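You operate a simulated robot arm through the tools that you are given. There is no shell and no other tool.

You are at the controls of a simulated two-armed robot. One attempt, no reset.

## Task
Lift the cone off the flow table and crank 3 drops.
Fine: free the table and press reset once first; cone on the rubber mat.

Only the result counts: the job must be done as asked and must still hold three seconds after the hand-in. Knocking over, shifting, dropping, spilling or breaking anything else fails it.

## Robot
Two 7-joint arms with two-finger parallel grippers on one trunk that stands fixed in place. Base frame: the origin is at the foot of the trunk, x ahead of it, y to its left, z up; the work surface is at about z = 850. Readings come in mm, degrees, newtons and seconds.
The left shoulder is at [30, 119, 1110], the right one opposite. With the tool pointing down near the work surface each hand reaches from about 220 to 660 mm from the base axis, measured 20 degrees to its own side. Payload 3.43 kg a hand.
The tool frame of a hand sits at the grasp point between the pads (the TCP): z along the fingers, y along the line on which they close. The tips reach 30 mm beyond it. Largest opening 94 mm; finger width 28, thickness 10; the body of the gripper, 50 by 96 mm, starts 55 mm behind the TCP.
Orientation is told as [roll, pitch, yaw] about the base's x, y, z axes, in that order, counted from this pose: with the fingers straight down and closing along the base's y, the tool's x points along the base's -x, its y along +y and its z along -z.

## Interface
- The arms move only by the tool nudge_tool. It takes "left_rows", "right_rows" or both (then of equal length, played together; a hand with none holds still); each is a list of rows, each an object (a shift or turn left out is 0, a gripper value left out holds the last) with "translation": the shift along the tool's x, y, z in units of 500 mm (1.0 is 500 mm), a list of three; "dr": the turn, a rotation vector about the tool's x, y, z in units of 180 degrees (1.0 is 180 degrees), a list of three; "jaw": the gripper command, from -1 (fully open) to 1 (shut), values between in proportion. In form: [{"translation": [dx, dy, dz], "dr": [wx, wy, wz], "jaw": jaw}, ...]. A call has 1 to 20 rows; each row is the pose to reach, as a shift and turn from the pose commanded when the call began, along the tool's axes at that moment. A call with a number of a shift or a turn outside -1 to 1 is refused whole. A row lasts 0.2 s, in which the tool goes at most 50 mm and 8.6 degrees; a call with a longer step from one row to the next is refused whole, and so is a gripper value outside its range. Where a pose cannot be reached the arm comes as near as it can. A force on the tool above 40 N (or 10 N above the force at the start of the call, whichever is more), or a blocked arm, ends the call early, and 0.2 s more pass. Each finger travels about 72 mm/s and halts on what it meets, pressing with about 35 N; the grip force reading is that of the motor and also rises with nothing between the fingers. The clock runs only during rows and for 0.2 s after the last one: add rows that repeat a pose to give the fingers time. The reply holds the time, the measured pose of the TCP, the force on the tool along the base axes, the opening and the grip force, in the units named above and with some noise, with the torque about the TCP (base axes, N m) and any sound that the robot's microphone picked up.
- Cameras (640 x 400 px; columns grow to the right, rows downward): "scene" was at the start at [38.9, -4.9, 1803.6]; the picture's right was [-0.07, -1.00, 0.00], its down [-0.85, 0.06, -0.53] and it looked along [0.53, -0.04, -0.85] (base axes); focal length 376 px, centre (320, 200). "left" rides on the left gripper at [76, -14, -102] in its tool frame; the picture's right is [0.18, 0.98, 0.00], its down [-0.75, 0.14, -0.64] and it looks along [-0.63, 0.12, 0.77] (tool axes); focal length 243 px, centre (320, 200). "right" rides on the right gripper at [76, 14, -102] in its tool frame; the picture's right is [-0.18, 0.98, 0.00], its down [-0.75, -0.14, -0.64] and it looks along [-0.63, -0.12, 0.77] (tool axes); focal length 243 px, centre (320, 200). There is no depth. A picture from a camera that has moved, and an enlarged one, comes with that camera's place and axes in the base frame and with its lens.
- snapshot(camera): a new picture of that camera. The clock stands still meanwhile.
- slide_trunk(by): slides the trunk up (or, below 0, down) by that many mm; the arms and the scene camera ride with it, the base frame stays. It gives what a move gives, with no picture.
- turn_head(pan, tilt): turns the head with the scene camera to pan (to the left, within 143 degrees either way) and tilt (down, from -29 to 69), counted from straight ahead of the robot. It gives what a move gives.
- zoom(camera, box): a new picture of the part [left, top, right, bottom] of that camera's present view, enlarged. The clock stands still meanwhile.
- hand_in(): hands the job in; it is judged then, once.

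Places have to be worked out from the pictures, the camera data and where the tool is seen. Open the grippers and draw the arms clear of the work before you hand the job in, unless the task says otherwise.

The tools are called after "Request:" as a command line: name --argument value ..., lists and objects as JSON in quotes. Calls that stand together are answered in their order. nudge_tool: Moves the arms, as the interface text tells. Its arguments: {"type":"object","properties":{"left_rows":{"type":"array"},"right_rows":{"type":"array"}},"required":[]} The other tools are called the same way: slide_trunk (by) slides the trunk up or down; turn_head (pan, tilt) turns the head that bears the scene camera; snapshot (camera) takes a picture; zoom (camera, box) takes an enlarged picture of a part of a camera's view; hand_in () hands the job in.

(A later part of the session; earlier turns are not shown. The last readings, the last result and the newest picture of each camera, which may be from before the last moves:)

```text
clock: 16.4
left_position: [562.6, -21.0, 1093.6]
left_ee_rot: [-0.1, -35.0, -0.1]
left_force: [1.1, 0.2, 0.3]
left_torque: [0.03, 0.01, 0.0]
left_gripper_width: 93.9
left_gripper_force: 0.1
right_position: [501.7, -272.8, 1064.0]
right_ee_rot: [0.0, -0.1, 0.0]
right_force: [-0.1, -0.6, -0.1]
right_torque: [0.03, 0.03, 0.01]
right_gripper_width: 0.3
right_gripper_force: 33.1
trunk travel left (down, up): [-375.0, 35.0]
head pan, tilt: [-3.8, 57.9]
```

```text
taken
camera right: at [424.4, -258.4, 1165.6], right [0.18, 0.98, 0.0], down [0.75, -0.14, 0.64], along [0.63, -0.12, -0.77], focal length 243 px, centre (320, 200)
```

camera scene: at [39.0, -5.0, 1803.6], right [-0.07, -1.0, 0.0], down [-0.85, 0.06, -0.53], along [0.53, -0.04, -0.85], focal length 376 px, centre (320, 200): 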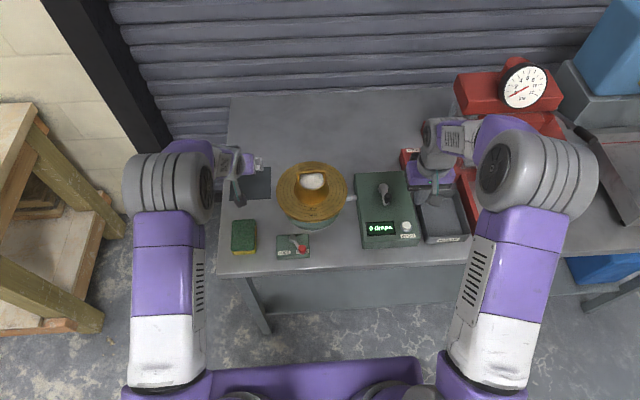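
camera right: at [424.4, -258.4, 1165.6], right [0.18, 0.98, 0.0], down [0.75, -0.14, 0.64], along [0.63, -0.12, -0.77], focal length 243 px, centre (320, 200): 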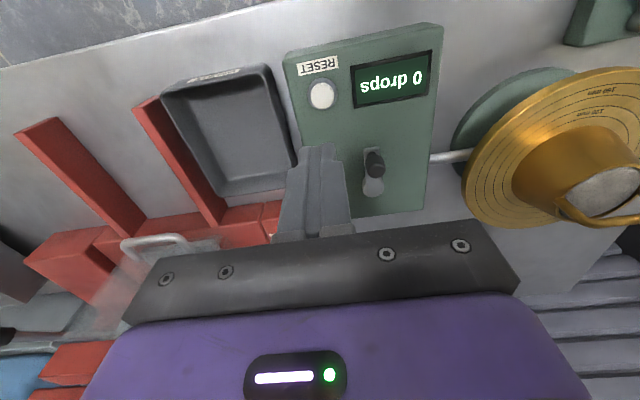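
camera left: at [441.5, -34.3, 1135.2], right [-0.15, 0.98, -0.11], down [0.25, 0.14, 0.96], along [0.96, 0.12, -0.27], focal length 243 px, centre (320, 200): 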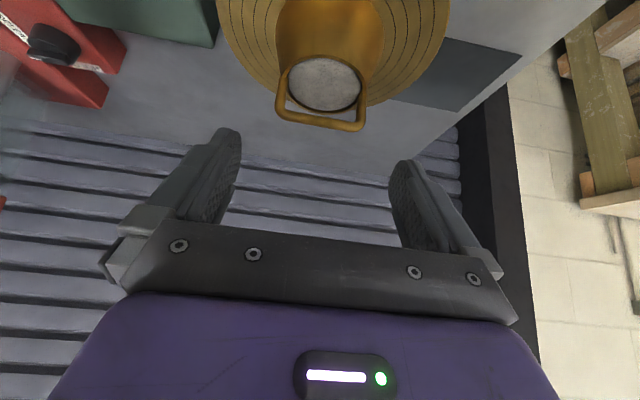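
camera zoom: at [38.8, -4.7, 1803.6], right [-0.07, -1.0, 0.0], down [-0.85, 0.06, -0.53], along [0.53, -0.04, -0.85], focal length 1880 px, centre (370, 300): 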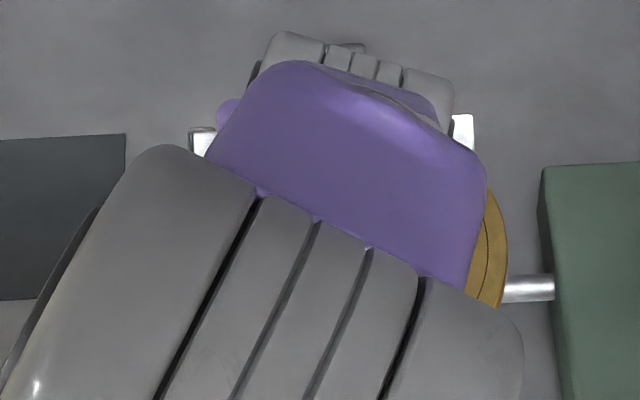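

The cone and handle are now fully visible to the left camera. I'll zoom in to fix the handle's position relative to the gripper.

Request:
zoom --camera "left" --box '[260, 30, 380, 140]'

Request:
zoom --camera "right" --box '[540, 140, 640, 240]'

```text
3.64 times, centred on (320, 85) of left
camera zoom: at [441.5, -34.3, 1135.2], right [-0.15, 0.98, -0.11], down [0.25, 0.14, 0.96], along [0.96, 0.12, -0.27], focal length 882 px, centre (320, 618)
```

zoom: 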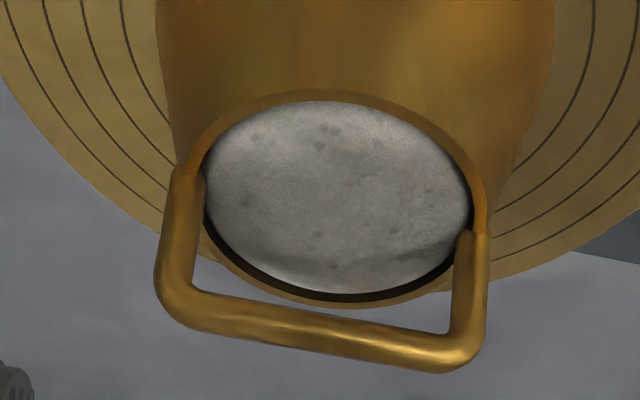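

```text
4.00 times, centred on (590, 190) of right
camera zoom: at [424.4, -258.4, 1165.6], right [0.18, 0.98, 0.0], down [0.75, -0.14, 0.64], along [0.63, -0.12, -0.77], focal length 970 px, centre (-760, 240)
```

zoom: 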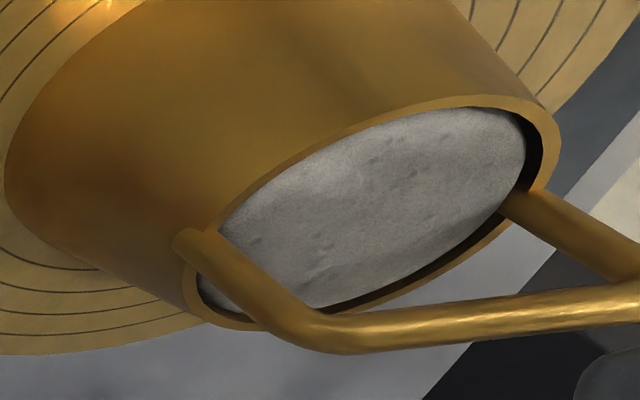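

The handle bar works out at x≈616.5, z≈1017, spanning y -52 to +14 (centre about -19 to -20) with almost no yaw. I'll advance 60 mm along the tool axis and check the straddle before closing in.

Request:
nudge_tool --left_rows '[{"translation": [0.003, 0.003, 0.04]}, {"translation": [0.006, 0.003, 0.08]}, {"translation": [0.008, 0.003, 0.12]}, {"translation": [0.008, 0.003, 0.12]}]'

Request:
snapshot --camera "left"

Request:
zoom --camera "right" --box '[480, 120, 640, 240]'

```text
clock: 17.4
left_position: [590.4, -18.3, 1039.3]
left_ee_rot: [0.0, -35.0, 0.0]
left_force: [0.6, -0.3, -0.3]
left_torque: [0.0, -0.02, 0.01]
left_gripper_width: 93.8
left_gripper_force: 0.1
right_position: [502.1, -272.4, 1063.5]
right_ee_rot: [0.0, 0.0, 0.0]
right_force: [-0.9, 0.3, -0.7]
right_torque: [-0.03, -0.02, 0.0]
right_gripper_width: 0.0
right_gripper_force: 32.7
trunk travel left (down, up): [-375.0, 35.0]
head pan, tilt: [-3.8, 57.9]
```

```text
taken
camera left: at [469.0, -32.4, 1081.4], right [-0.15, 0.98, -0.11], down [0.25, 0.14, 0.96], along [0.96, 0.12, -0.27], focal length 243 px, centre (320, 200)
```

left: 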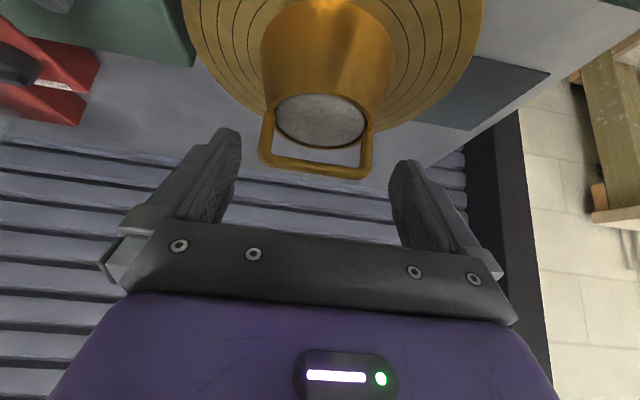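

```text
3.33 times, centred on (560, 180) of right
camera zoom: at [424.1, -258.5, 1165.7], right [0.18, 0.98, 0.0], down [0.75, -0.14, 0.64], along [0.63, -0.12, -0.77], focal length 809 px, centre (-480, 267)
```

zoom: 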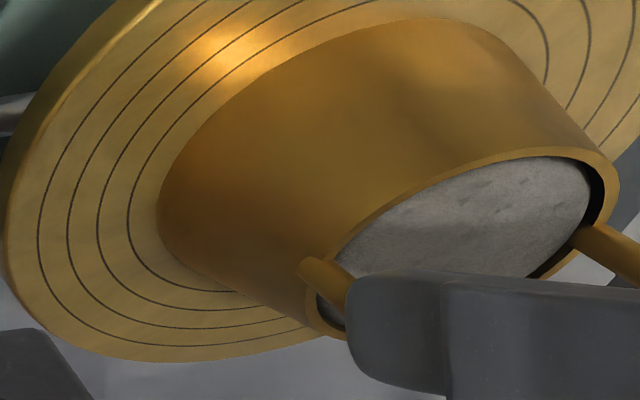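

The handle sits centred between the open fingers, with about 11 mm gaps either side. I'll advance the last 30 mm so the pads overlap both legs of the handle, above the cone rim.

Request:
nudge_tool --left_rows '[{"translation": [-0.003, 0, 0.02]}, {"translation": [-0.006, 0, 0.04]}, {"translation": [-0.008, 0, 0.058]}, {"translation": [-0.008, 0, 0.058]}]'

Request:
snapshot --camera "left"

Request:
zoom --camera "right" --box '[480, 120, 640, 240]'

```text
clock: 18.4
left_position: [609.3, -18.2, 1019.2]
left_ee_rot: [0.0, -35.0, 0.1]
left_force: [0.4, 0.0, 0.4]
left_torque: [0.04, 0.03, 0.0]
left_gripper_width: 94.0
left_gripper_force: 0.1
right_position: [499.7, -272.8, 1063.6]
right_ee_rot: [0.0, 0.1, 0.0]
right_force: [0.2, -0.3, 0.6]
right_torque: [-0.02, -0.04, -0.02]
right_gripper_width: 0.1
right_gripper_force: 33.1
trunk travel left (down, up): [-375.0, 35.0]
head pan, tilt: [-3.8, 57.9]
```

```text
taken
camera left: at [489.5, -32.0, 1060.7], right [-0.15, 0.98, -0.11], down [0.25, 0.14, 0.96], along [0.96, 0.12, -0.27], focal length 243 px, centre (320, 200)
```

left: 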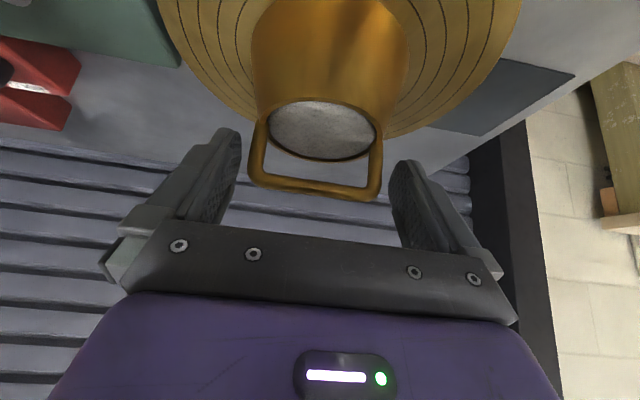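

```text
3.33 times, centred on (560, 180) of right
camera zoom: at [424.3, -258.5, 1165.6], right [0.18, 0.98, 0.0], down [0.75, -0.14, 0.64], along [0.63, -0.12, -0.77], focal length 809 px, centre (-480, 267)
```

zoom: 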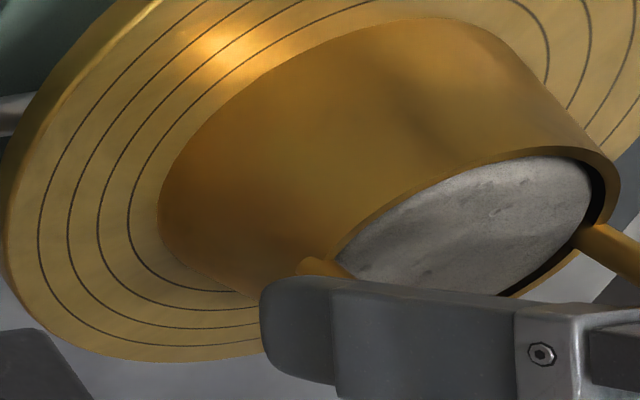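

The pads overlap both handle legs on either side. I'll close the gripper on the handle and hold for a moment.

Request:
nudge_tool --left_rows '[{"translation": [0, 0, 0], "jaw": 1}, {"translation": [0, 0, 0], "jaw": 1}, {"translation": [0, 0, 0], "jaw": 1}, {"translation": [0, 0, 0], "jaw": 1}]'

Request:
snapshot --camera "left"

Request:
zoom --camera "right" --box '[480, 60, 640, 240]'

```text
clock: 19.4
left_position: [610.9, -18.7, 1020.6]
left_ee_rot: [0.1, -35.0, 0.0]
left_force: [0.3, -0.6, -0.8]
left_torque: [0.06, -0.06, -0.02]
left_gripper_width: 77.9
left_gripper_force: 34.9
right_position: [500.8, -272.4, 1064.2]
right_ee_rot: [0.0, 0.0, 0.0]
right_force: [0.2, 0.0, 0.2]
right_torque: [0.03, -0.01, 0.0]
right_gripper_width: 0.0
right_gripper_force: 33.3
trunk travel left (down, up): [-375.0, 35.0]
head pan, tilt: [-3.8, 57.9]
```

```text
taken
camera left: at [489.7, -32.2, 1060.7], right [-0.15, 0.98, -0.11], down [0.25, 0.14, 0.96], along [0.96, 0.12, -0.27], focal length 243 px, centre (320, 200)
```

left: 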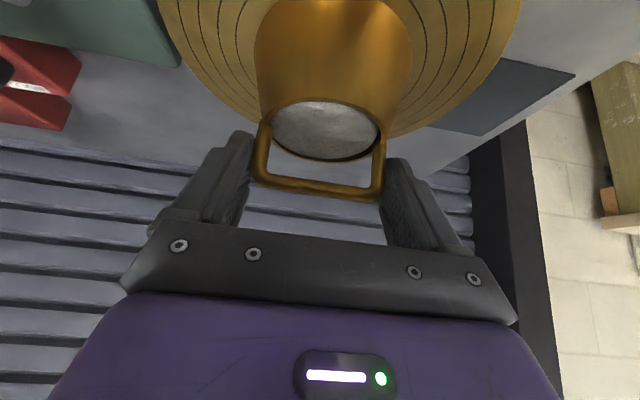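

```text
2.22 times, centred on (560, 150) of right
camera zoom: at [424.5, -258.7, 1165.5], right [0.18, 0.98, 0.0], down [0.75, -0.14, 0.64], along [0.63, -0.12, -0.77], focal length 539 px, centre (-213, 311)
```

zoom: 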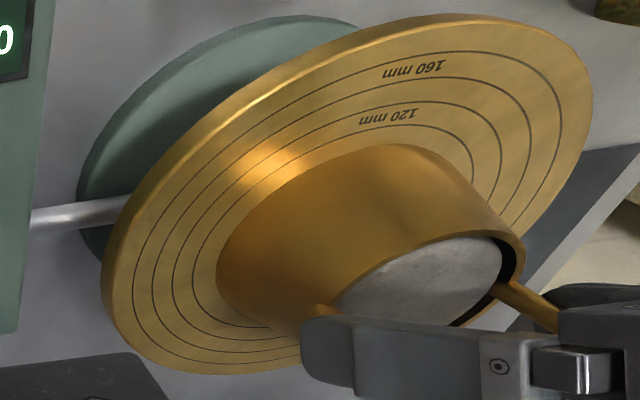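

The grip holds at 77.9 mm opening and 35 N. I'll lift straight up (base z) slowly by 30 mm first and check that the cone comes along without slipping.

Request:
nudge_tool --left_rows '[{"translation": [-0.0057, 0, -0.0082], "jaw": 1}, {"translation": [-0.0115, 0, -0.0164], "jaw": 1}, {"translation": [-0.0172, 0, -0.0246], "jaw": 1}, {"translation": [-0.0258, 0, -0.0369], "jaw": 1}, {"translation": [-0.0344, 0, -0.0491], "jaw": 1}, {"translation": [-0.0344, 0, -0.0491], "jaw": 1}]'

Request:
snapshot --camera "left"

Request:
zoom --camera "right" --box '[480, 60, 640, 240]'

```text
clock: 20.8
left_position: [612.4, -18.5, 1050.4]
left_ee_rot: [0.0, -35.1, 0.0]
left_force: [0.0, -0.1, -2.8]
left_torque: [-0.05, 0.05, 0.01]
left_gripper_width: 78.1
left_gripper_force: 35.3
right_position: [502.3, -272.4, 1062.2]
right_ee_rot: [0.0, 0.0, 0.0]
right_force: [-0.3, 0.5, -0.1]
right_torque: [0.03, 0.0, -0.01]
right_gripper_width: 0.1
right_gripper_force: 33.2
trunk travel left (down, up): [-375.0, 35.0]
head pan, tilt: [-3.8, 57.9]
```

```text
taken
camera left: at [491.8, -32.4, 1090.4], right [-0.15, 0.98, -0.11], down [0.25, 0.14, 0.96], along [0.96, 0.12, -0.27], focal length 243 px, centre (320, 200)
```

left: 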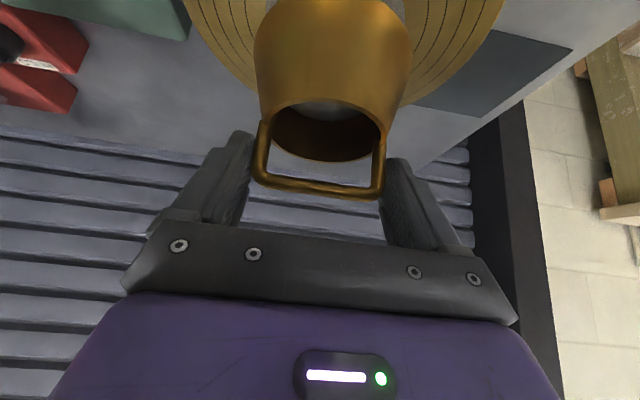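

```text
2.22 times, centred on (560, 150) of right
camera zoom: at [424.8, -258.6, 1165.4], right [0.18, 0.98, 0.0], down [0.75, -0.14, 0.64], along [0.63, -0.12, -0.77], focal length 539 px, centre (-213, 311)
```

zoom: 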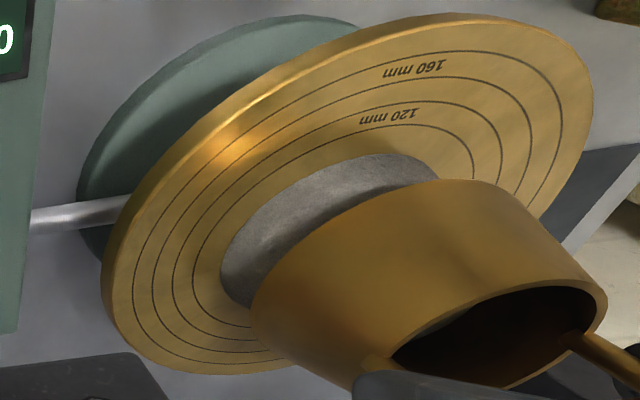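

The cone lifts cleanly, leaving the mortar on the disc. I'll raise it another 55 mm and carry it sideways to the mat's y at a moderate speed.

Request:
nudge_tool --left_rows '[{"translation": [-0.0172, 0, -0.0246], "jaw": 1}, {"translation": [-0.0344, 0, -0.0491], "jaw": 1}, {"translation": [-0.0516, 0, -0.0737], "jaw": 1}, {"translation": [-0.0631, 0, -0.0901], "jaw": 1}, {"translation": [-0.0631, 0.02, -0.0901], "jaw": 1}, {"translation": [-0.0631, 0.06, -0.0901], "jaw": 1}, {"translation": [-0.0631, 0.11, -0.0901], "jaw": 1}, {"translation": [-0.0631, 0.16, -0.0901], "jaw": 1}, {"translation": [-0.0631, 0.21, -0.0901], "jaw": 1}, {"translation": [-0.0631, 0.26, -0.0901], "jaw": 1}, {"translation": [-0.0631, 0.31, -0.0901], "jaw": 1}, {"translation": [-0.0631, 0.345, -0.0901], "jaw": 1}, {"translation": [-0.0631, 0.367, -0.0901], "jaw": 1}, {"translation": [-0.0631, 0.367, -0.0901], "jaw": 1}]'

Request:
snapshot --camera "left"

Request:
snapshot --camera "scene"

```text
clock: 23.8
left_position: [613.0, 163.7, 1103.9]
left_ee_rot: [0.1, -35.0, -0.1]
left_force: [0.2, 0.0, -3.3]
left_torque: [0.0, 0.0, -0.01]
left_gripper_width: 77.8
left_gripper_force: 34.6
right_position: [503.3, -272.2, 1063.3]
right_ee_rot: [-0.1, 0.0, 0.0]
right_force: [-0.8, 0.1, 0.0]
right_torque: [0.0, 0.06, 0.0]
right_gripper_width: 0.1
right_gripper_force: 33.0
trunk travel left (down, up): [-375.0, 35.0]
head pan, tilt: [-3.8, 57.9]
```

```text
taken
camera left: at [492.1, 150.0, 1145.0], right [-0.15, 0.98, -0.11], down [0.25, 0.14, 0.96], along [0.96, 0.12, -0.27], focal length 243 px, centre (320, 200)
```

left: 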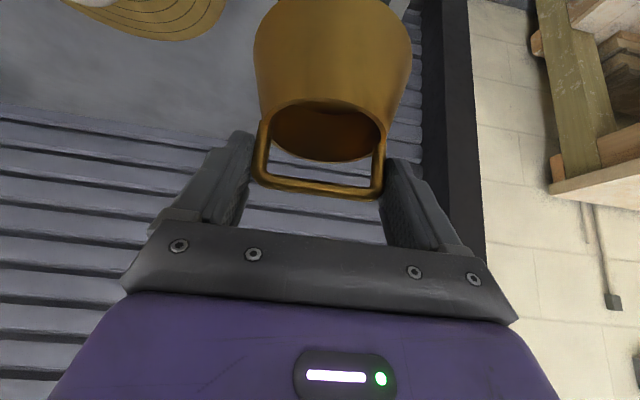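

```text
taken
camera scene: at [39.4, -5.0, 1803.5], right [-0.07, -1.0, 0.0], down [-0.85, 0.06, -0.53], along [0.53, -0.04, -0.85], focal length 376 px, centre (320, 200)
```

scene: 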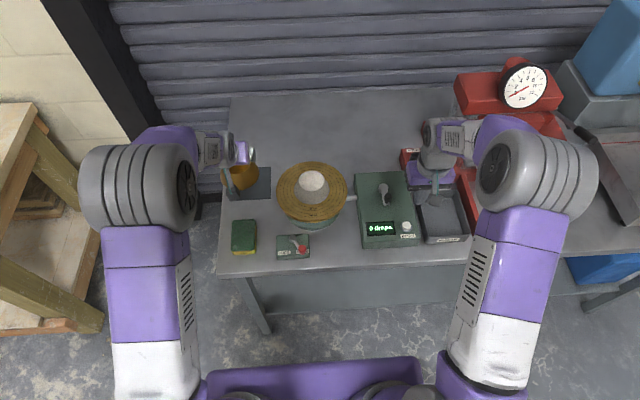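

The cone hangs upright in the grip. I'll descend diagonally to about 18 mm above the mat, with the TCP near (704, 165.5, 960) and the cone centre over (709.5, 165.5).

Request:
nudge_tool --left_rows '[{"translation": [0.002, 0.001, 0.04], "jaw": 1}, {"translation": [0.004, 0.002, 0.09], "jaw": 1}, {"translation": [0.007, 0.003, 0.145], "jaw": 1}, {"translation": [0.01, 0.004, 0.2], "jaw": 1}, {"translation": [0.013, 0.004, 0.255], "jaw": 1}, {"translation": [0.015, 0.004, 0.305], "jaw": 1}, {"translation": [0.0164, 0.004, 0.34], "jaw": 1}, {"translation": [0.0164, 0.004, 0.34], "jaw": 1}]'

Request:
snapshot --camera "left"

Request:
zoom --camera "scene" --box '[200, 130, 300, 220]'

```text
clock: 25.6
left_position: [702.9, 163.2, 959.1]
left_ee_rot: [0.0, -35.0, 0.0]
left_force: [-0.6, -0.1, -2.8]
left_torque: [-0.06, 0.01, 0.02]
left_gripper_width: 77.8
left_gripper_force: 35.0
right_position: [501.9, -271.7, 1063.4]
right_ee_rot: [0.0, -0.1, 0.0]
right_force: [-0.1, 0.5, 0.4]
right_torque: [-0.02, -0.03, -0.02]
right_gripper_width: 0.0
right_gripper_force: 32.9
trunk travel left (down, up): [-375.0, 35.0]
head pan, tilt: [-3.8, 57.9]
```

```text
taken
camera left: at [582.1, 150.4, 1000.6], right [-0.15, 0.98, -0.11], down [0.25, 0.14, 0.96], along [0.96, 0.12, -0.27], focal length 243 px, centre (320, 200)
```

left: 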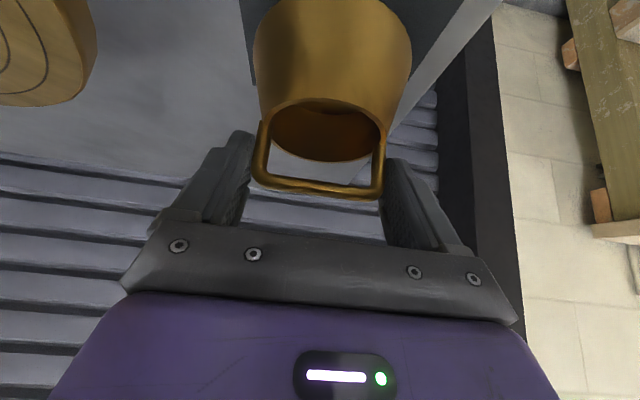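

```text
4.44 times, centred on (250, 175) of scene
camera zoom: at [39.1, -4.9, 1803.6], right [-0.07, -1.0, 0.0], down [-0.85, 0.06, -0.53], along [0.53, -0.04, -0.85], focal length 1671 px, centre (631, 311)
```

zoom: 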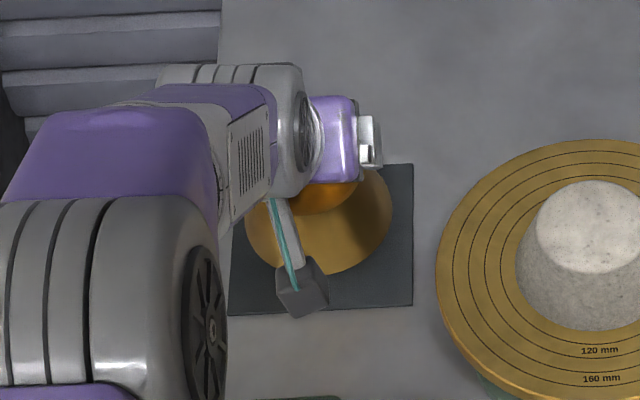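

The cone is centred over the mat, at about (709, 164) against the mat centre of (709, 165), with its base near z 873. I'll lower it to just above the expected contact and check the force.

Request:
nudge_tool --left_rows '[{"translation": [0.0117, 0.003, 0.0114], "jaw": 1}, {"translation": [0.0197, 0.003, 0.0229], "jaw": 1}, {"translation": [0.022, 0.003, 0.0261], "jaw": 1}, {"translation": [0.0243, 0.003, 0.0294], "jaw": 1}]'

Request:
zoom --camera "scene" --box '[200, 130, 300, 220]'

```text
clock: 26.6
left_position: [701.8, 167.2, 939.7]
left_ee_rot: [0.0, -35.0, -0.1]
left_force: [-0.5, 0.2, -2.8]
left_torque: [0.0, 0.04, -0.03]
left_gripper_width: 77.8
left_gripper_force: 34.6
right_position: [502.4, -272.4, 1063.8]
right_ee_rot: [-0.1, 0.0, 0.0]
right_force: [-0.5, -0.7, -0.4]
right_torque: [-0.01, 0.02, 0.01]
right_gripper_width: 0.0
right_gripper_force: 32.9
trunk travel left (down, up): [-375.0, 35.0]
head pan, tilt: [-3.8, 57.9]
```

```text
4.44 times, centred on (250, 175) of scene
camera zoom: at [39.6, -4.8, 1803.5], right [-0.07, -1.0, 0.0], down [-0.85, 0.06, -0.53], along [0.53, -0.04, -0.85], focal length 1671 px, centre (631, 311)
```

zoom: 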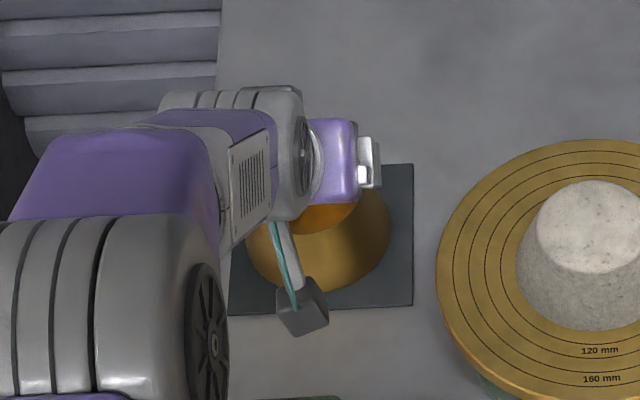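

No contact yet, and the cone sits 2-3 mm off toward +x/+y. I'll correct that and keep lowering in about 1 mm steps, watching for a rise in vertical force.

Request:
nudge_tool --left_rows '[{"translation": [0.0041, -0.004, -0.0029], "jaw": 1}, {"translation": [0.0058, -0.004, -0.0004], "jaw": 1}, {"translation": [0.0075, -0.004, 0.002], "jaw": 1}]'

```text
clock: 27.4
left_position: [698.6, 166.3, 939.2]
left_ee_rot: [0.0, -35.1, 0.0]
left_force: [-1.7, 0.4, -0.8]
left_torque: [0.13, 0.14, 0.07]
left_gripper_width: 78.1
left_gripper_force: 34.9
right_position: [501.8, -273.1, 1064.0]
right_ee_rot: [-0.1, 0.1, 0.0]
right_force: [-0.7, -0.2, -1.0]
right_torque: [0.01, -0.01, -0.01]
right_gripper_width: 0.1
right_gripper_force: 32.9
trunk travel left (down, up): [-375.0, 35.0]
head pan, tilt: [-3.8, 57.9]
```

The vertical force is unloading (-2.8 to -0.8 N), so the base is just touching. I'll lower a further millimetre or so to seat it.

Request:
nudge_tool --left_rows '[{"translation": [0.0006, 0, 0.0008], "jaw": 1}, {"translation": [0.0011, 0, 0.0016], "jaw": 1}, {"translation": [0.0011, 0, 0.0016], "jaw": 1}]'

Request:
zoom --camera "scene" --box '[210, 150, 290, 215]'

Request:
snapshot --camera "left"

```text
clock: 28.2
left_position: [698.1, 166.2, 937.7]
left_ee_rot: [0.0, -35.1, 0.0]
left_force: [-3.3, 0.4, 3.7]
left_torque: [0.36, 0.24, 0.16]
left_gripper_width: 77.6
left_gripper_force: 34.9
right_position: [500.8, -272.7, 1064.3]
right_ee_rot: [0.0, 0.0, 0.0]
right_force: [-0.5, -0.5, 0.5]
right_torque: [-0.02, -0.01, -0.01]
right_gripper_width: 0.0
right_gripper_force: 33.7
trunk travel left (down, up): [-375.0, 35.0]
head pan, tilt: [-3.8, 57.9]
```

```text
6.15 times, centred on (250, 182) of scene
camera zoom: at [38.0, -4.9, 1803.6], right [-0.07, -1.0, 0.0], down [-0.84, 0.06, -0.53], along [0.53, -0.04, -0.85], focal length 2313 px, centre (751, 308)
```

zoom: 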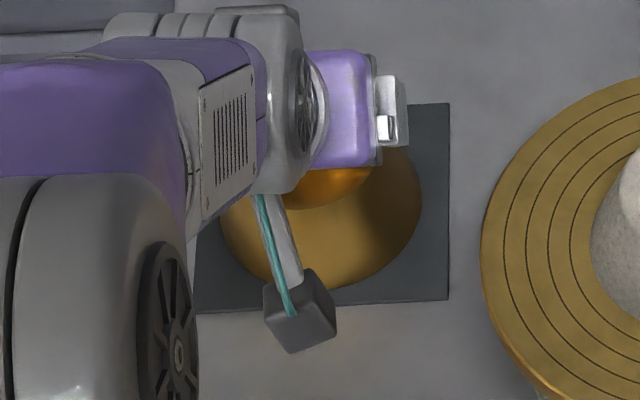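

```text
taken
camera left: at [577.4, 152.3, 979.3], right [-0.15, 0.98, -0.11], down [0.25, 0.14, 0.96], along [0.96, 0.12, -0.26], focal length 243 px, centre (320, 200)
```

left: 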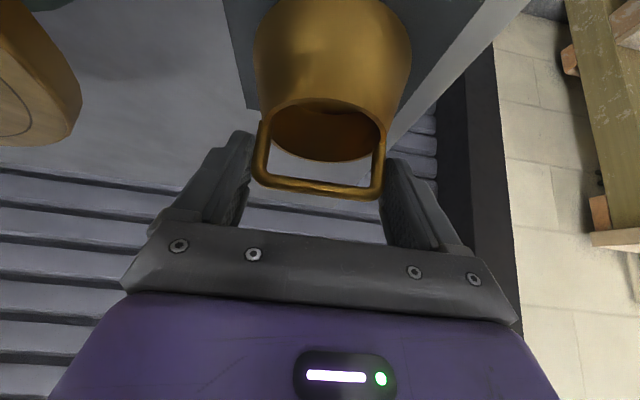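

The base is seated on the mat (about 6 N change) and well centred. I'll open the fingers gradually to release the handle.

Request:
nudge_tool --left_rows '[{"translation": [0, 0, 0], "jaw": -0.68}, {"translation": [0, 0, 0], "jaw": -0.75}, {"translation": [0, 0, 0], "jaw": -0.85}, {"translation": [0, 0, 0], "jaw": -1}, {"translation": [0, 0, 0], "jaw": -1}]'

Request:
snapshot --camera "left"

Request:
zoom --camera "scene" --box '[210, 150, 290, 215]'

```text
clock: 29.4
left_position: [697.4, 165.9, 938.3]
left_ee_rot: [0.0, -35.0, 0.0]
left_force: [0.2, -0.1, -1.1]
left_torque: [0.02, 0.01, -0.01]
left_gripper_width: 93.9
left_gripper_force: 0.0
right_position: [501.5, -272.4, 1064.3]
right_ee_rot: [-0.1, 0.0, 0.1]
right_force: [-0.7, 0.0, 0.1]
right_torque: [0.02, 0.0, 0.01]
right_gripper_width: 0.0
right_gripper_force: 32.7
trunk travel left (down, up): [-375.0, 35.0]
head pan, tilt: [-3.8, 57.9]
```

```text
taken
camera left: at [577.7, 152.2, 978.6], right [-0.15, 0.98, -0.11], down [0.25, 0.14, 0.96], along [0.96, 0.12, -0.27], focal length 243 px, centre (320, 200)
```

left: 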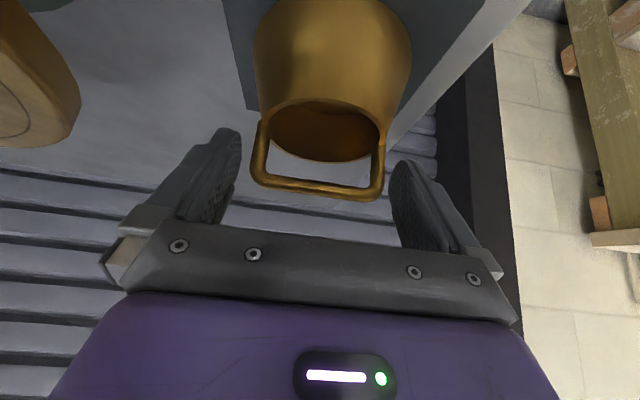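

```text
6.15 times, centred on (250, 182) of scene
camera zoom: at [39.1, -4.9, 1803.6], right [-0.07, -1.0, 0.0], down [-0.85, 0.06, -0.53], along [0.53, -0.04, -0.85], focal length 2313 px, centre (751, 308)
```

zoom: 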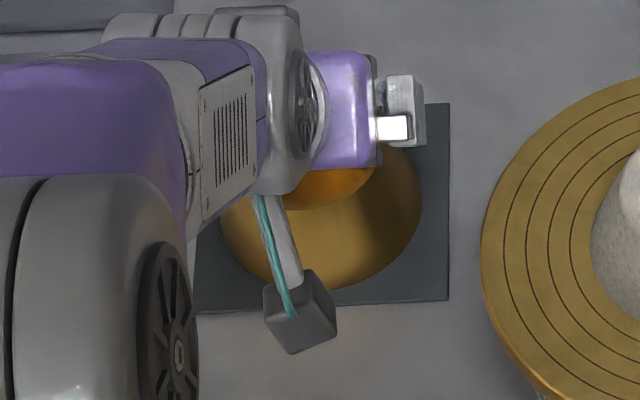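

The fingers are open and the cone stands free on the mat. I'll nudge +y slightly to even the gaps, then retreat along the tool axis.

Request:
nudge_tool --left_rows '[{"translation": [0, 0.004, -0.01], "jaw": -1}, {"translation": [0, 0.004, -0.04]}, {"translation": [0, 0.004, -0.1]}, {"translation": [0, 0.004, -0.18]}, {"translation": [0, 0.004, -0.26]}, {"translation": [0, 0.004, -0.34]}, {"translation": [0, 0.004, -0.34]}]'

Request:
snapshot --camera "left"

Request:
snapshot --camera "scene"

```text
clock: 31.0
left_position: [601.7, 168.8, 1076.6]
left_ee_rot: [0.0, -34.8, 0.0]
left_force: [0.7, -0.4, 0.2]
left_torque: [-0.01, 0.0, 0.05]
left_gripper_width: 93.9
left_gripper_force: 0.1
right_position: [502.5, -272.5, 1063.5]
right_ee_rot: [0.0, 0.1, 0.1]
right_force: [0.3, -0.1, 0.2]
right_torque: [0.0, 0.03, 0.0]
right_gripper_width: 0.3
right_gripper_force: 33.4
trunk travel left (down, up): [-375.0, 35.0]
head pan, tilt: [-3.8, 57.9]
```

```text
taken
camera left: at [480.5, 154.5, 1117.8], right [-0.15, 0.98, -0.11], down [0.25, 0.14, 0.96], along [0.96, 0.12, -0.27], focal length 243 px, centre (320, 200)
```

left: 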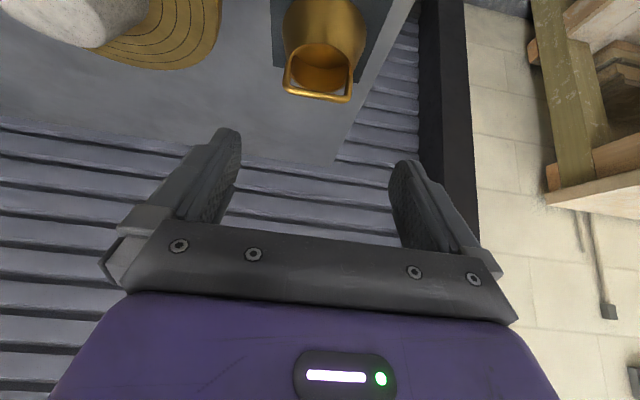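

```text
taken
camera scene: at [40.3, -4.7, 1803.5], right [-0.07, -1.0, 0.0], down [-0.85, 0.06, -0.53], along [0.53, -0.04, -0.85], focal length 376 px, centre (320, 200)
```

scene: 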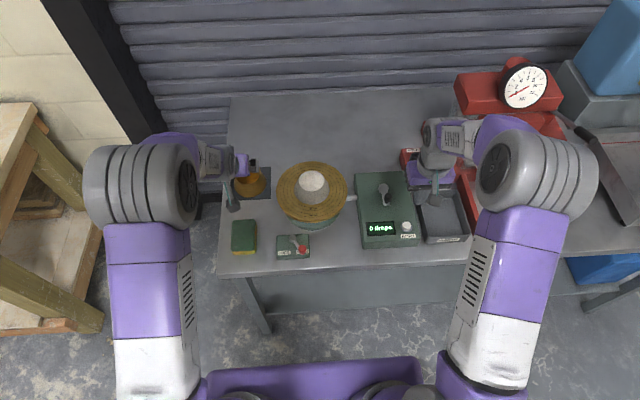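

The cone stands upright on the mat and the mortar is intact on the disc. I'll park the left hand back and clear, untilting it, and then survey the crank with the right camera.

Request:
nudge_tool --left_rows '[{"translation": [0.044, 0.004, -0.057], "dr": [0, 0.0389, 0]}, {"translation": [0.088, 0.008, -0.114], "dr": [0, 0.0778, 0]}, {"translation": [0.132, 0.012, -0.171], "dr": [0, 0.1167, 0]}, {"translation": [0.176, 0.016, -0.229], "dr": [0, 0.1556, 0]}, {"translation": [0.22, 0.02, -0.286], "dr": [0, 0.1944, 0]}, {"translation": [0.22, 0.02, -0.286], "dr": [0, 0.1944, 0]}]'

Request:
zoom --camera "right" --box '[330, 120, 420, 220]'

Request:
zoom --camera "scene" --box '[365, 175, 405, 210]'

Request:
zoom --camera "scene" --box '[215, 150, 355, 240]'

```text
clock: 32.4
left_position: [427.5, 179.0, 1129.0]
left_ee_rot: [0.0, 0.1, -0.1]
left_force: [0.3, 0.1, -0.3]
left_torque: [-0.01, 0.01, 0.02]
left_gripper_width: 94.2
left_gripper_force: 0.0
right_position: [502.2, -272.4, 1064.4]
right_ee_rot: [0.1, 0.0, 0.0]
right_force: [0.4, -0.7, -0.1]
right_torque: [0.01, 0.01, -0.01]
right_gripper_width: 0.1
right_gripper_force: 32.9
trunk travel left (down, up): [-375.0, 35.0]
head pan, tilt: [-3.8, 57.9]
```

```text
4.00 times, centred on (375, 170) of right
camera zoom: at [424.8, -258.6, 1165.4], right [0.18, 0.98, 0.0], down [0.75, -0.14, 0.64], along [0.63, -0.12, -0.77], focal length 970 px, centre (100, 320)
```

zoom: 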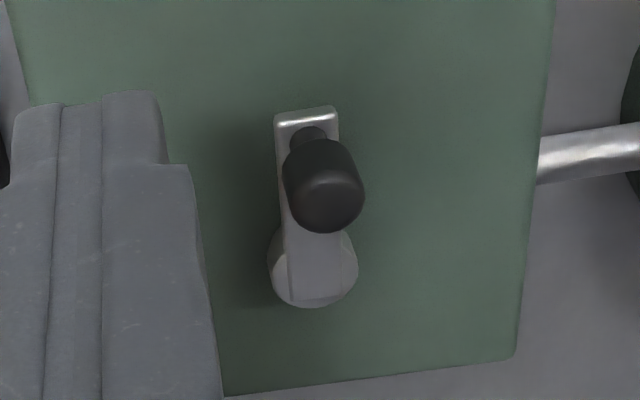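

```text
11.43 times, centred on (385, 192) of scene
camera zoom: at [39.4, -5.0, 1803.5], right [-0.07, -1.0, 0.0], down [-0.85, 0.06, -0.53], along [0.53, -0.04, -0.85], focal length 4296 px, centre (-423, 286)
```

zoom: 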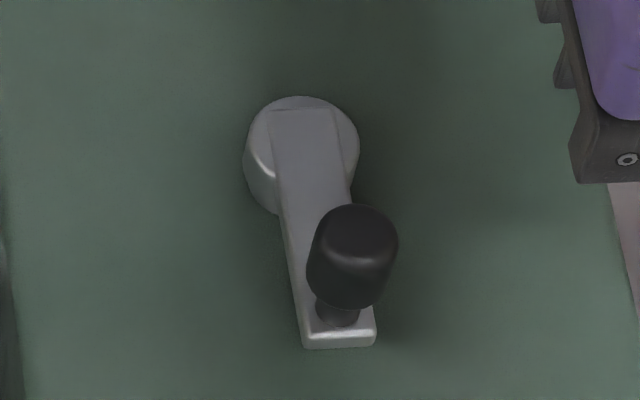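

```text
4.44 times, centred on (285, 195) of scene
camera zoom: at [39.4, -5.0, 1803.5], right [-0.07, -1.0, 0.0], down [-0.85, 0.06, -0.53], along [0.53, -0.04, -0.85], focal length 1671 px, centre (476, 222)
```

zoom: 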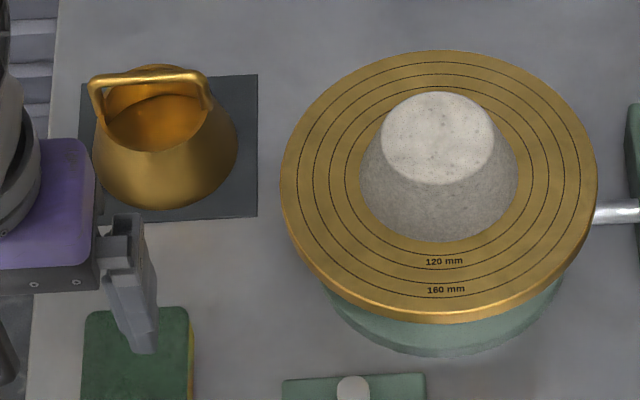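

The cone lies fully on the mat. The crank triangulates to pivot (623.5, -225.5) and knob (573, -225.3, z 924–950), giving a radius of about 50. I'll tilt the right hand 30° forward for reach, half-open it, and go to a pre-grasp behind and above the knob.

Request:
nudge_tool --right_rows '[{"translation": [-0.008, 0.024, 0.016], "dr": [0, -0.0417, 0], "jaw": -0.06}, {"translation": [-0.016, 0.047, 0.032], "dr": [0, -0.0833, 0], "jaw": -0.06}, {"translation": [-0.024, 0.071, 0.048], "dr": [0, -0.125, 0], "jaw": -0.06}, {"translation": [-0.0316, 0.094, 0.0644], "dr": [0, -0.1667, 0], "jaw": -0.06}, {"translation": [-0.0316, 0.094, 0.0644], "dr": [0, -0.1667, 0], "jaw": -0.06}]'

Request:
snapshot --camera "right"

Request:
snapshot --camera "scene"

```text
clock: 33.6
left_position: [426.6, 178.7, 1130.5]
left_ee_rot: [0.0, 0.0, 0.0]
left_force: [-0.9, -0.3, 0.5]
left_torque: [0.02, -0.01, -0.03]
left_gripper_width: 93.8
left_gripper_force: 0.2
right_position: [516.2, -224.6, 1032.8]
right_ee_rot: [0.0, -30.1, -0.1]
right_force: [-0.5, -0.4, -0.5]
right_torque: [0.0, 0.0, 0.0]
right_gripper_width: 49.9
right_gripper_force: 0.1
trunk travel left (down, up): [-375.0, 35.0]
head pan, tilt: [-3.8, 57.9]
```

```text
taken
camera right: at [397.9, -210.6, 1082.1], right [0.16, 0.98, 0.09], down [0.33, -0.14, 0.93], along [0.93, -0.12, -0.35], focal length 243 px, centre (320, 200)
```

right: 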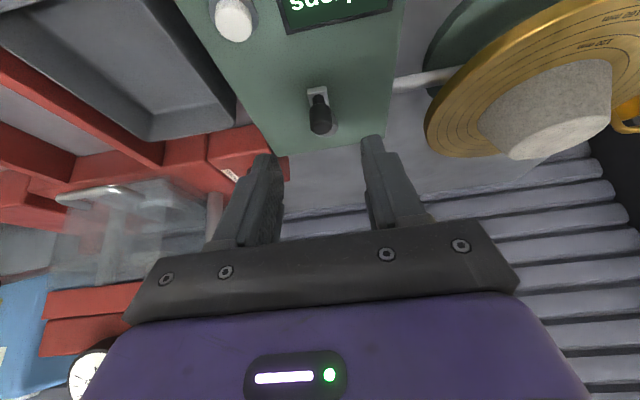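

```text
taken
camera scene: at [38.8, -5.4, 1803.6], right [-0.07, -1.0, 0.0], down [-0.85, 0.06, -0.53], along [0.53, -0.03, -0.85], focal length 376 px, centre (320, 200)
```

scene: 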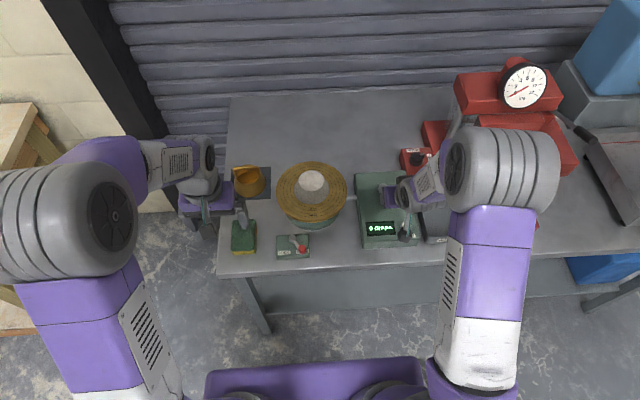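

The knob sits between the fingers in the view. I'll zoom in to refine its position from this new angle.

Request:
zoom --camera "right" --box '[260, 70, 390, 170]'

```text
4.00 times, centred on (325, 120) of right
camera zoom: at [397.9, -210.6, 1082.1], right [0.16, 0.98, 0.09], down [0.33, -0.14, 0.93], along [0.93, -0.12, -0.35], focal length 970 px, centre (300, 520)
```

zoom: 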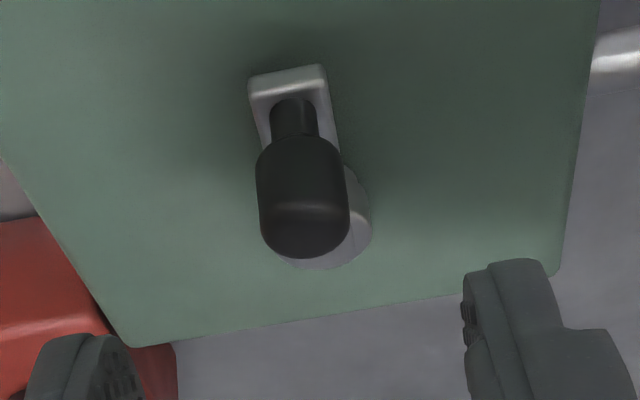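

The refined knob is at y≈-225, z 926–951, x≈573. I'll advance along the tool axis 60 mm and check the alignment.

Request:
nudge_tool --right_rows '[{"translation": [-0.001, 0, 0.04]}, {"translation": [-0.002, 0, 0.08]}, {"translation": [-0.003, 0, 0.12]}, {"translation": [-0.003, 0, 0.12]}]'

Request:
snapshot --camera "right"

```text
clock: 34.6
left_position: [427.5, 180.6, 1129.7]
left_ee_rot: [0.0, 0.0, -0.1]
left_force: [-0.6, 0.0, 0.6]
left_torque: [0.0, -0.02, -0.01]
left_gripper_width: 94.0
left_gripper_force: 0.1
right_position: [546.8, -224.9, 981.2]
right_ee_rot: [0.0, -30.1, 0.1]
right_force: [-0.2, 0.4, 0.5]
right_torque: [0.03, -0.01, 0.03]
right_gripper_width: 49.7
right_gripper_force: 0.1
trunk travel left (down, up): [-375.0, 35.0]
head pan, tilt: [-3.8, 57.9]
```

```text
taken
camera right: at [428.6, -210.9, 1030.3], right [0.16, 0.98, 0.09], down [0.33, -0.14, 0.93], along [0.93, -0.12, -0.35], focal length 243 px, centre (320, 200)
```

right: 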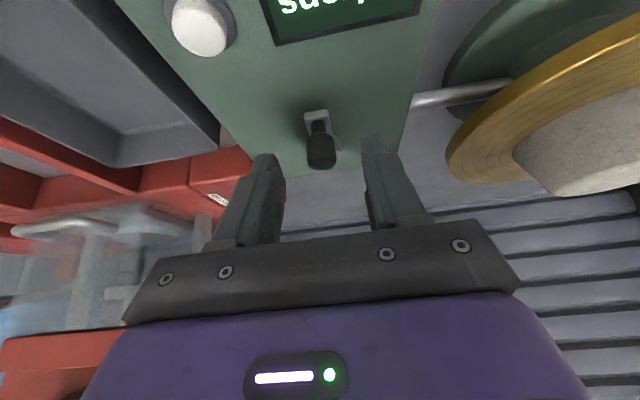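

The knob is centred between the fingers. I'll advance the last 31 mm, then close on the knob in the same call's later rows.

Request:
nudge_tool --right_rows '[{"translation": [-0.001, 0, 0.02]}, {"translation": [-0.0015, 0, 0.042]}, {"translation": [-0.002, 0, 0.061]}, {"translation": [-0.002, 0, 0.061]}]'

Request:
snapshot --camera "right"

Request:
zoom --camera "scene" --box '[350, 160, 440, 250]'

```text
clock: 35.6
left_position: [428.1, 180.5, 1129.5]
left_ee_rot: [0.0, 0.1, 0.0]
left_force: [-0.7, 0.6, -0.7]
left_torque: [0.01, 0.0, 0.01]
left_gripper_width: 94.0
left_gripper_force: 0.0
right_position: [562.7, -225.7, 952.2]
right_ee_rot: [0.1, -30.0, 0.0]
right_force: [0.1, -0.4, 0.4]
right_torque: [-0.02, -0.01, -0.01]
right_gripper_width: 50.0
right_gripper_force: 0.0
trunk travel left (down, up): [-375.0, 35.0]
head pan, tilt: [-3.8, 57.9]
```

```text
taken
camera right: at [444.1, -211.6, 1003.0], right [0.16, 0.98, 0.09], down [0.33, -0.14, 0.93], along [0.93, -0.12, -0.35], focal length 243 px, centre (320, 200)
```

right: 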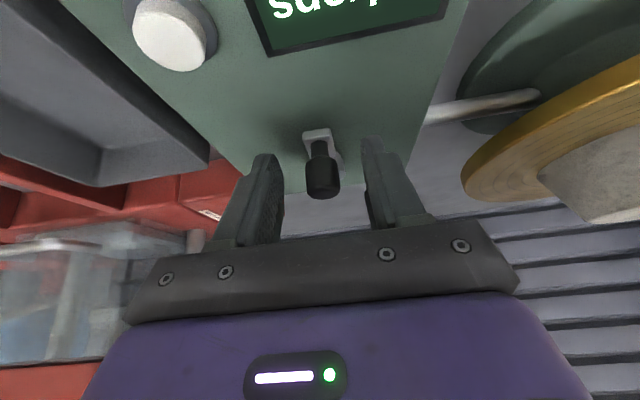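

```text
4.44 times, centred on (395, 205) of scene
camera zoom: at [38.6, -4.8, 1803.6], right [-0.07, -1.0, 0.0], down [-0.85, 0.06, -0.53], along [0.53, -0.04, -0.85], focal length 1671 px, centre (-13, 178)
```

zoom: 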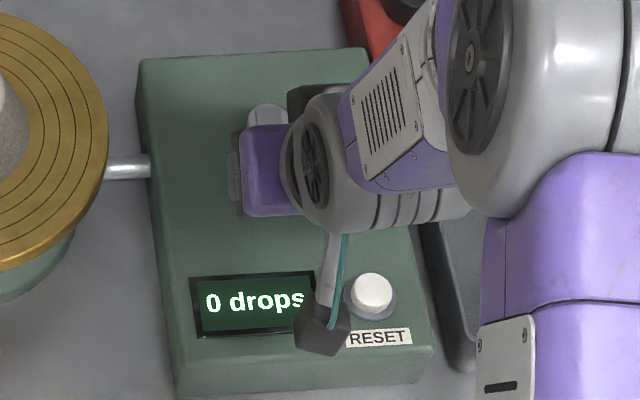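

The fingers straddle the knob at mid-height. I'll close the gripper onto it.

Request:
nudge_tool --right_rows '[{"translation": [0, 0, 0], "jaw": 1}, {"translation": [0, 0, 0], "jaw": 1}, {"translation": [0, 0, 0], "jaw": 1}]'

Request:
zoom --camera "right" --box '[240, 90, 420, 220]'

```text
clock: 36.4
left_position: [428.2, 180.6, 1128.6]
left_ee_rot: [0.1, 0.0, 0.0]
left_force: [-0.4, 0.0, 0.1]
left_torque: [-0.02, -0.03, -0.02]
left_gripper_width: 94.0
left_gripper_force: 0.2
right_position: [563.1, -225.4, 952.6]
right_ee_rot: [0.1, -30.1, 0.0]
right_force: [0.1, 1.4, -2.6]
right_torque: [0.03, -0.06, 0.03]
right_gripper_width: 19.3
right_gripper_force: 45.3
trunk travel left (down, up): [-375.0, 35.0]
head pan, tilt: [-3.8, 57.9]
```

```text
3.08 times, centred on (330, 155) of right
camera zoom: at [444.4, -211.2, 1003.0], right [0.16, 0.98, 0.09], down [0.33, -0.14, 0.93], along [0.93, -0.12, -0.35], focal length 746 px, centre (289, 338)
```

zoom: 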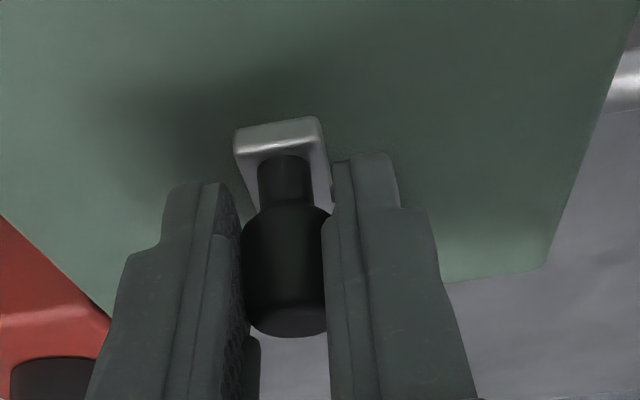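

The knob is gripped at 19.3 mm opening. I'll turn a first small arc of 27° (clockwise seen from above, toward +y) on a 50 mm radius and read the forces.

Request:
nudge_tool --right_rows '[{"translation": [-0.0011, 0.0156, 0.0006], "jaw": 1}, {"translation": [-0.0042, 0.0309, 0.0024], "jaw": 1}, {"translation": [-0.0094, 0.0454, 0.0055], "jaw": 1}, {"translation": [-0.0094, 0.0454, 0.0055], "jaw": 1}]'

Request:
zoom --camera "scene" --box '[350, 160, 440, 250]'

Request:
zoom --camera "right" --box '[240, 90, 420, 220]'

```text
clock: 37.4
left_position: [426.7, 177.0, 1129.8]
left_ee_rot: [0.1, 0.0, 0.0]
left_force: [-0.1, 0.7, -0.4]
left_torque: [0.0, -0.02, -0.02]
left_gripper_width: 94.0
left_gripper_force: 0.0
right_position: [568.9, -202.8, 951.9]
right_ee_rot: [-0.1, -30.1, -0.1]
right_force: [-3.0, -10.0, -0.8]
right_torque: [-0.17, 0.23, -0.47]
right_gripper_width: 19.4
right_gripper_force: 44.7
trunk travel left (down, up): [-375.0, 35.0]
head pan, tilt: [-3.8, 57.9]
```

```text
4.44 times, centred on (395, 205) of scene
camera zoom: at [38.4, -6.6, 1803.6], right [-0.07, -1.0, 0.0], down [-0.85, 0.06, -0.53], along [0.53, -0.03, -0.85], focal length 1671 px, centre (-13, 178)
```

zoom: 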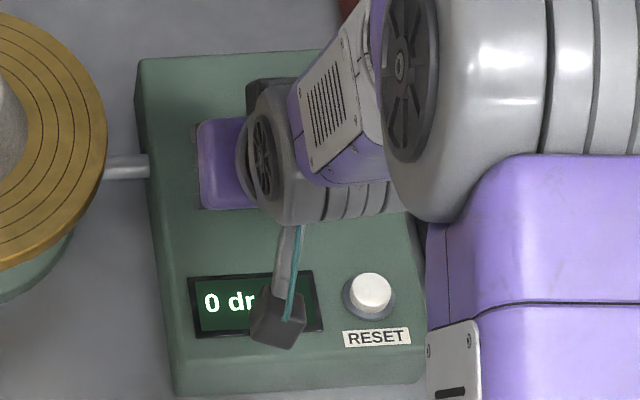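

```text
3.08 times, centred on (330, 155) of right
camera zoom: at [449.9, -189.7, 1003.3], right [0.16, 0.98, 0.09], down [0.33, -0.14, 0.93], along [0.93, -0.12, -0.35], focal length 746 px, centre (289, 338)
```

zoom: 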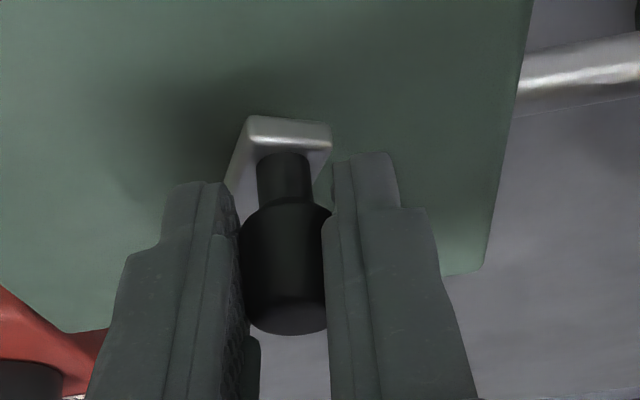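

The crank follows, with only about 10 N of resistance. I'll continue the arc to 111° and check the force for any centre or radius error.

Request:
nudge_tool --right_rows '[{"translation": [-0.0099, 0.0175, 0.0057], "jaw": 1}, {"translation": [-0.0227, 0.0323, 0.0131], "jaw": 1}, {"translation": [-0.0378, 0.0437, 0.0219], "jaw": 1}, {"translation": [-0.0547, 0.0512, 0.0316], "jaw": 1}, {"translation": [-0.0726, 0.0545, 0.0419], "jaw": 1}, {"translation": [-0.0907, 0.0534, 0.0524], "jaw": 1}, {"translation": [-0.1082, 0.048, 0.0625], "jaw": 1}]'

Request:
zoom --camera "right" --box '[240, 90, 420, 220]'

Request:
zoom --camera "scene" --box '[350, 160, 440, 250]'

```text
clock: 39.0
left_position: [426.4, 179.4, 1128.7]
left_ee_rot: [0.0, 0.0, 0.0]
left_force: [-0.4, 0.1, 0.3]
left_torque: [-0.02, -0.01, 0.0]
left_gripper_width: 94.0
left_gripper_force: 0.2
right_position: [629.6, -176.3, 953.0]
right_ee_rot: [0.1, -30.0, 0.1]
right_force: [-7.4, -1.8, -7.3]
right_torque: [-0.05, -0.03, -0.36]
right_gripper_width: 19.4
right_gripper_force: 44.8
trunk travel left (down, up): [-375.0, 35.0]
head pan, tilt: [-3.8, 57.9]
```

```text
3.08 times, centred on (330, 155) of right
camera zoom: at [511.8, -162.5, 1004.4], right [0.16, 0.98, 0.09], down [0.33, -0.14, 0.93], along [0.93, -0.12, -0.35], focal length 746 px, centre (289, 338)
```

zoom: 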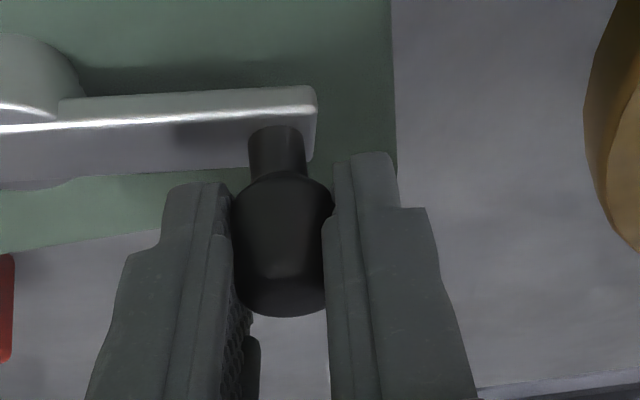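

```text
4.44 times, centred on (395, 205) of scene
camera zoom: at [38.4, -5.2, 1803.5], right [-0.07, -1.0, 0.0], down [-0.85, 0.06, -0.53], along [0.53, -0.04, -0.85], focal length 1671 px, centre (-13, 178)
```

zoom: 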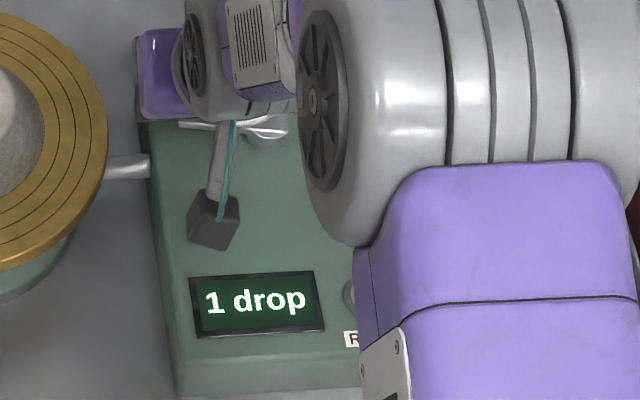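

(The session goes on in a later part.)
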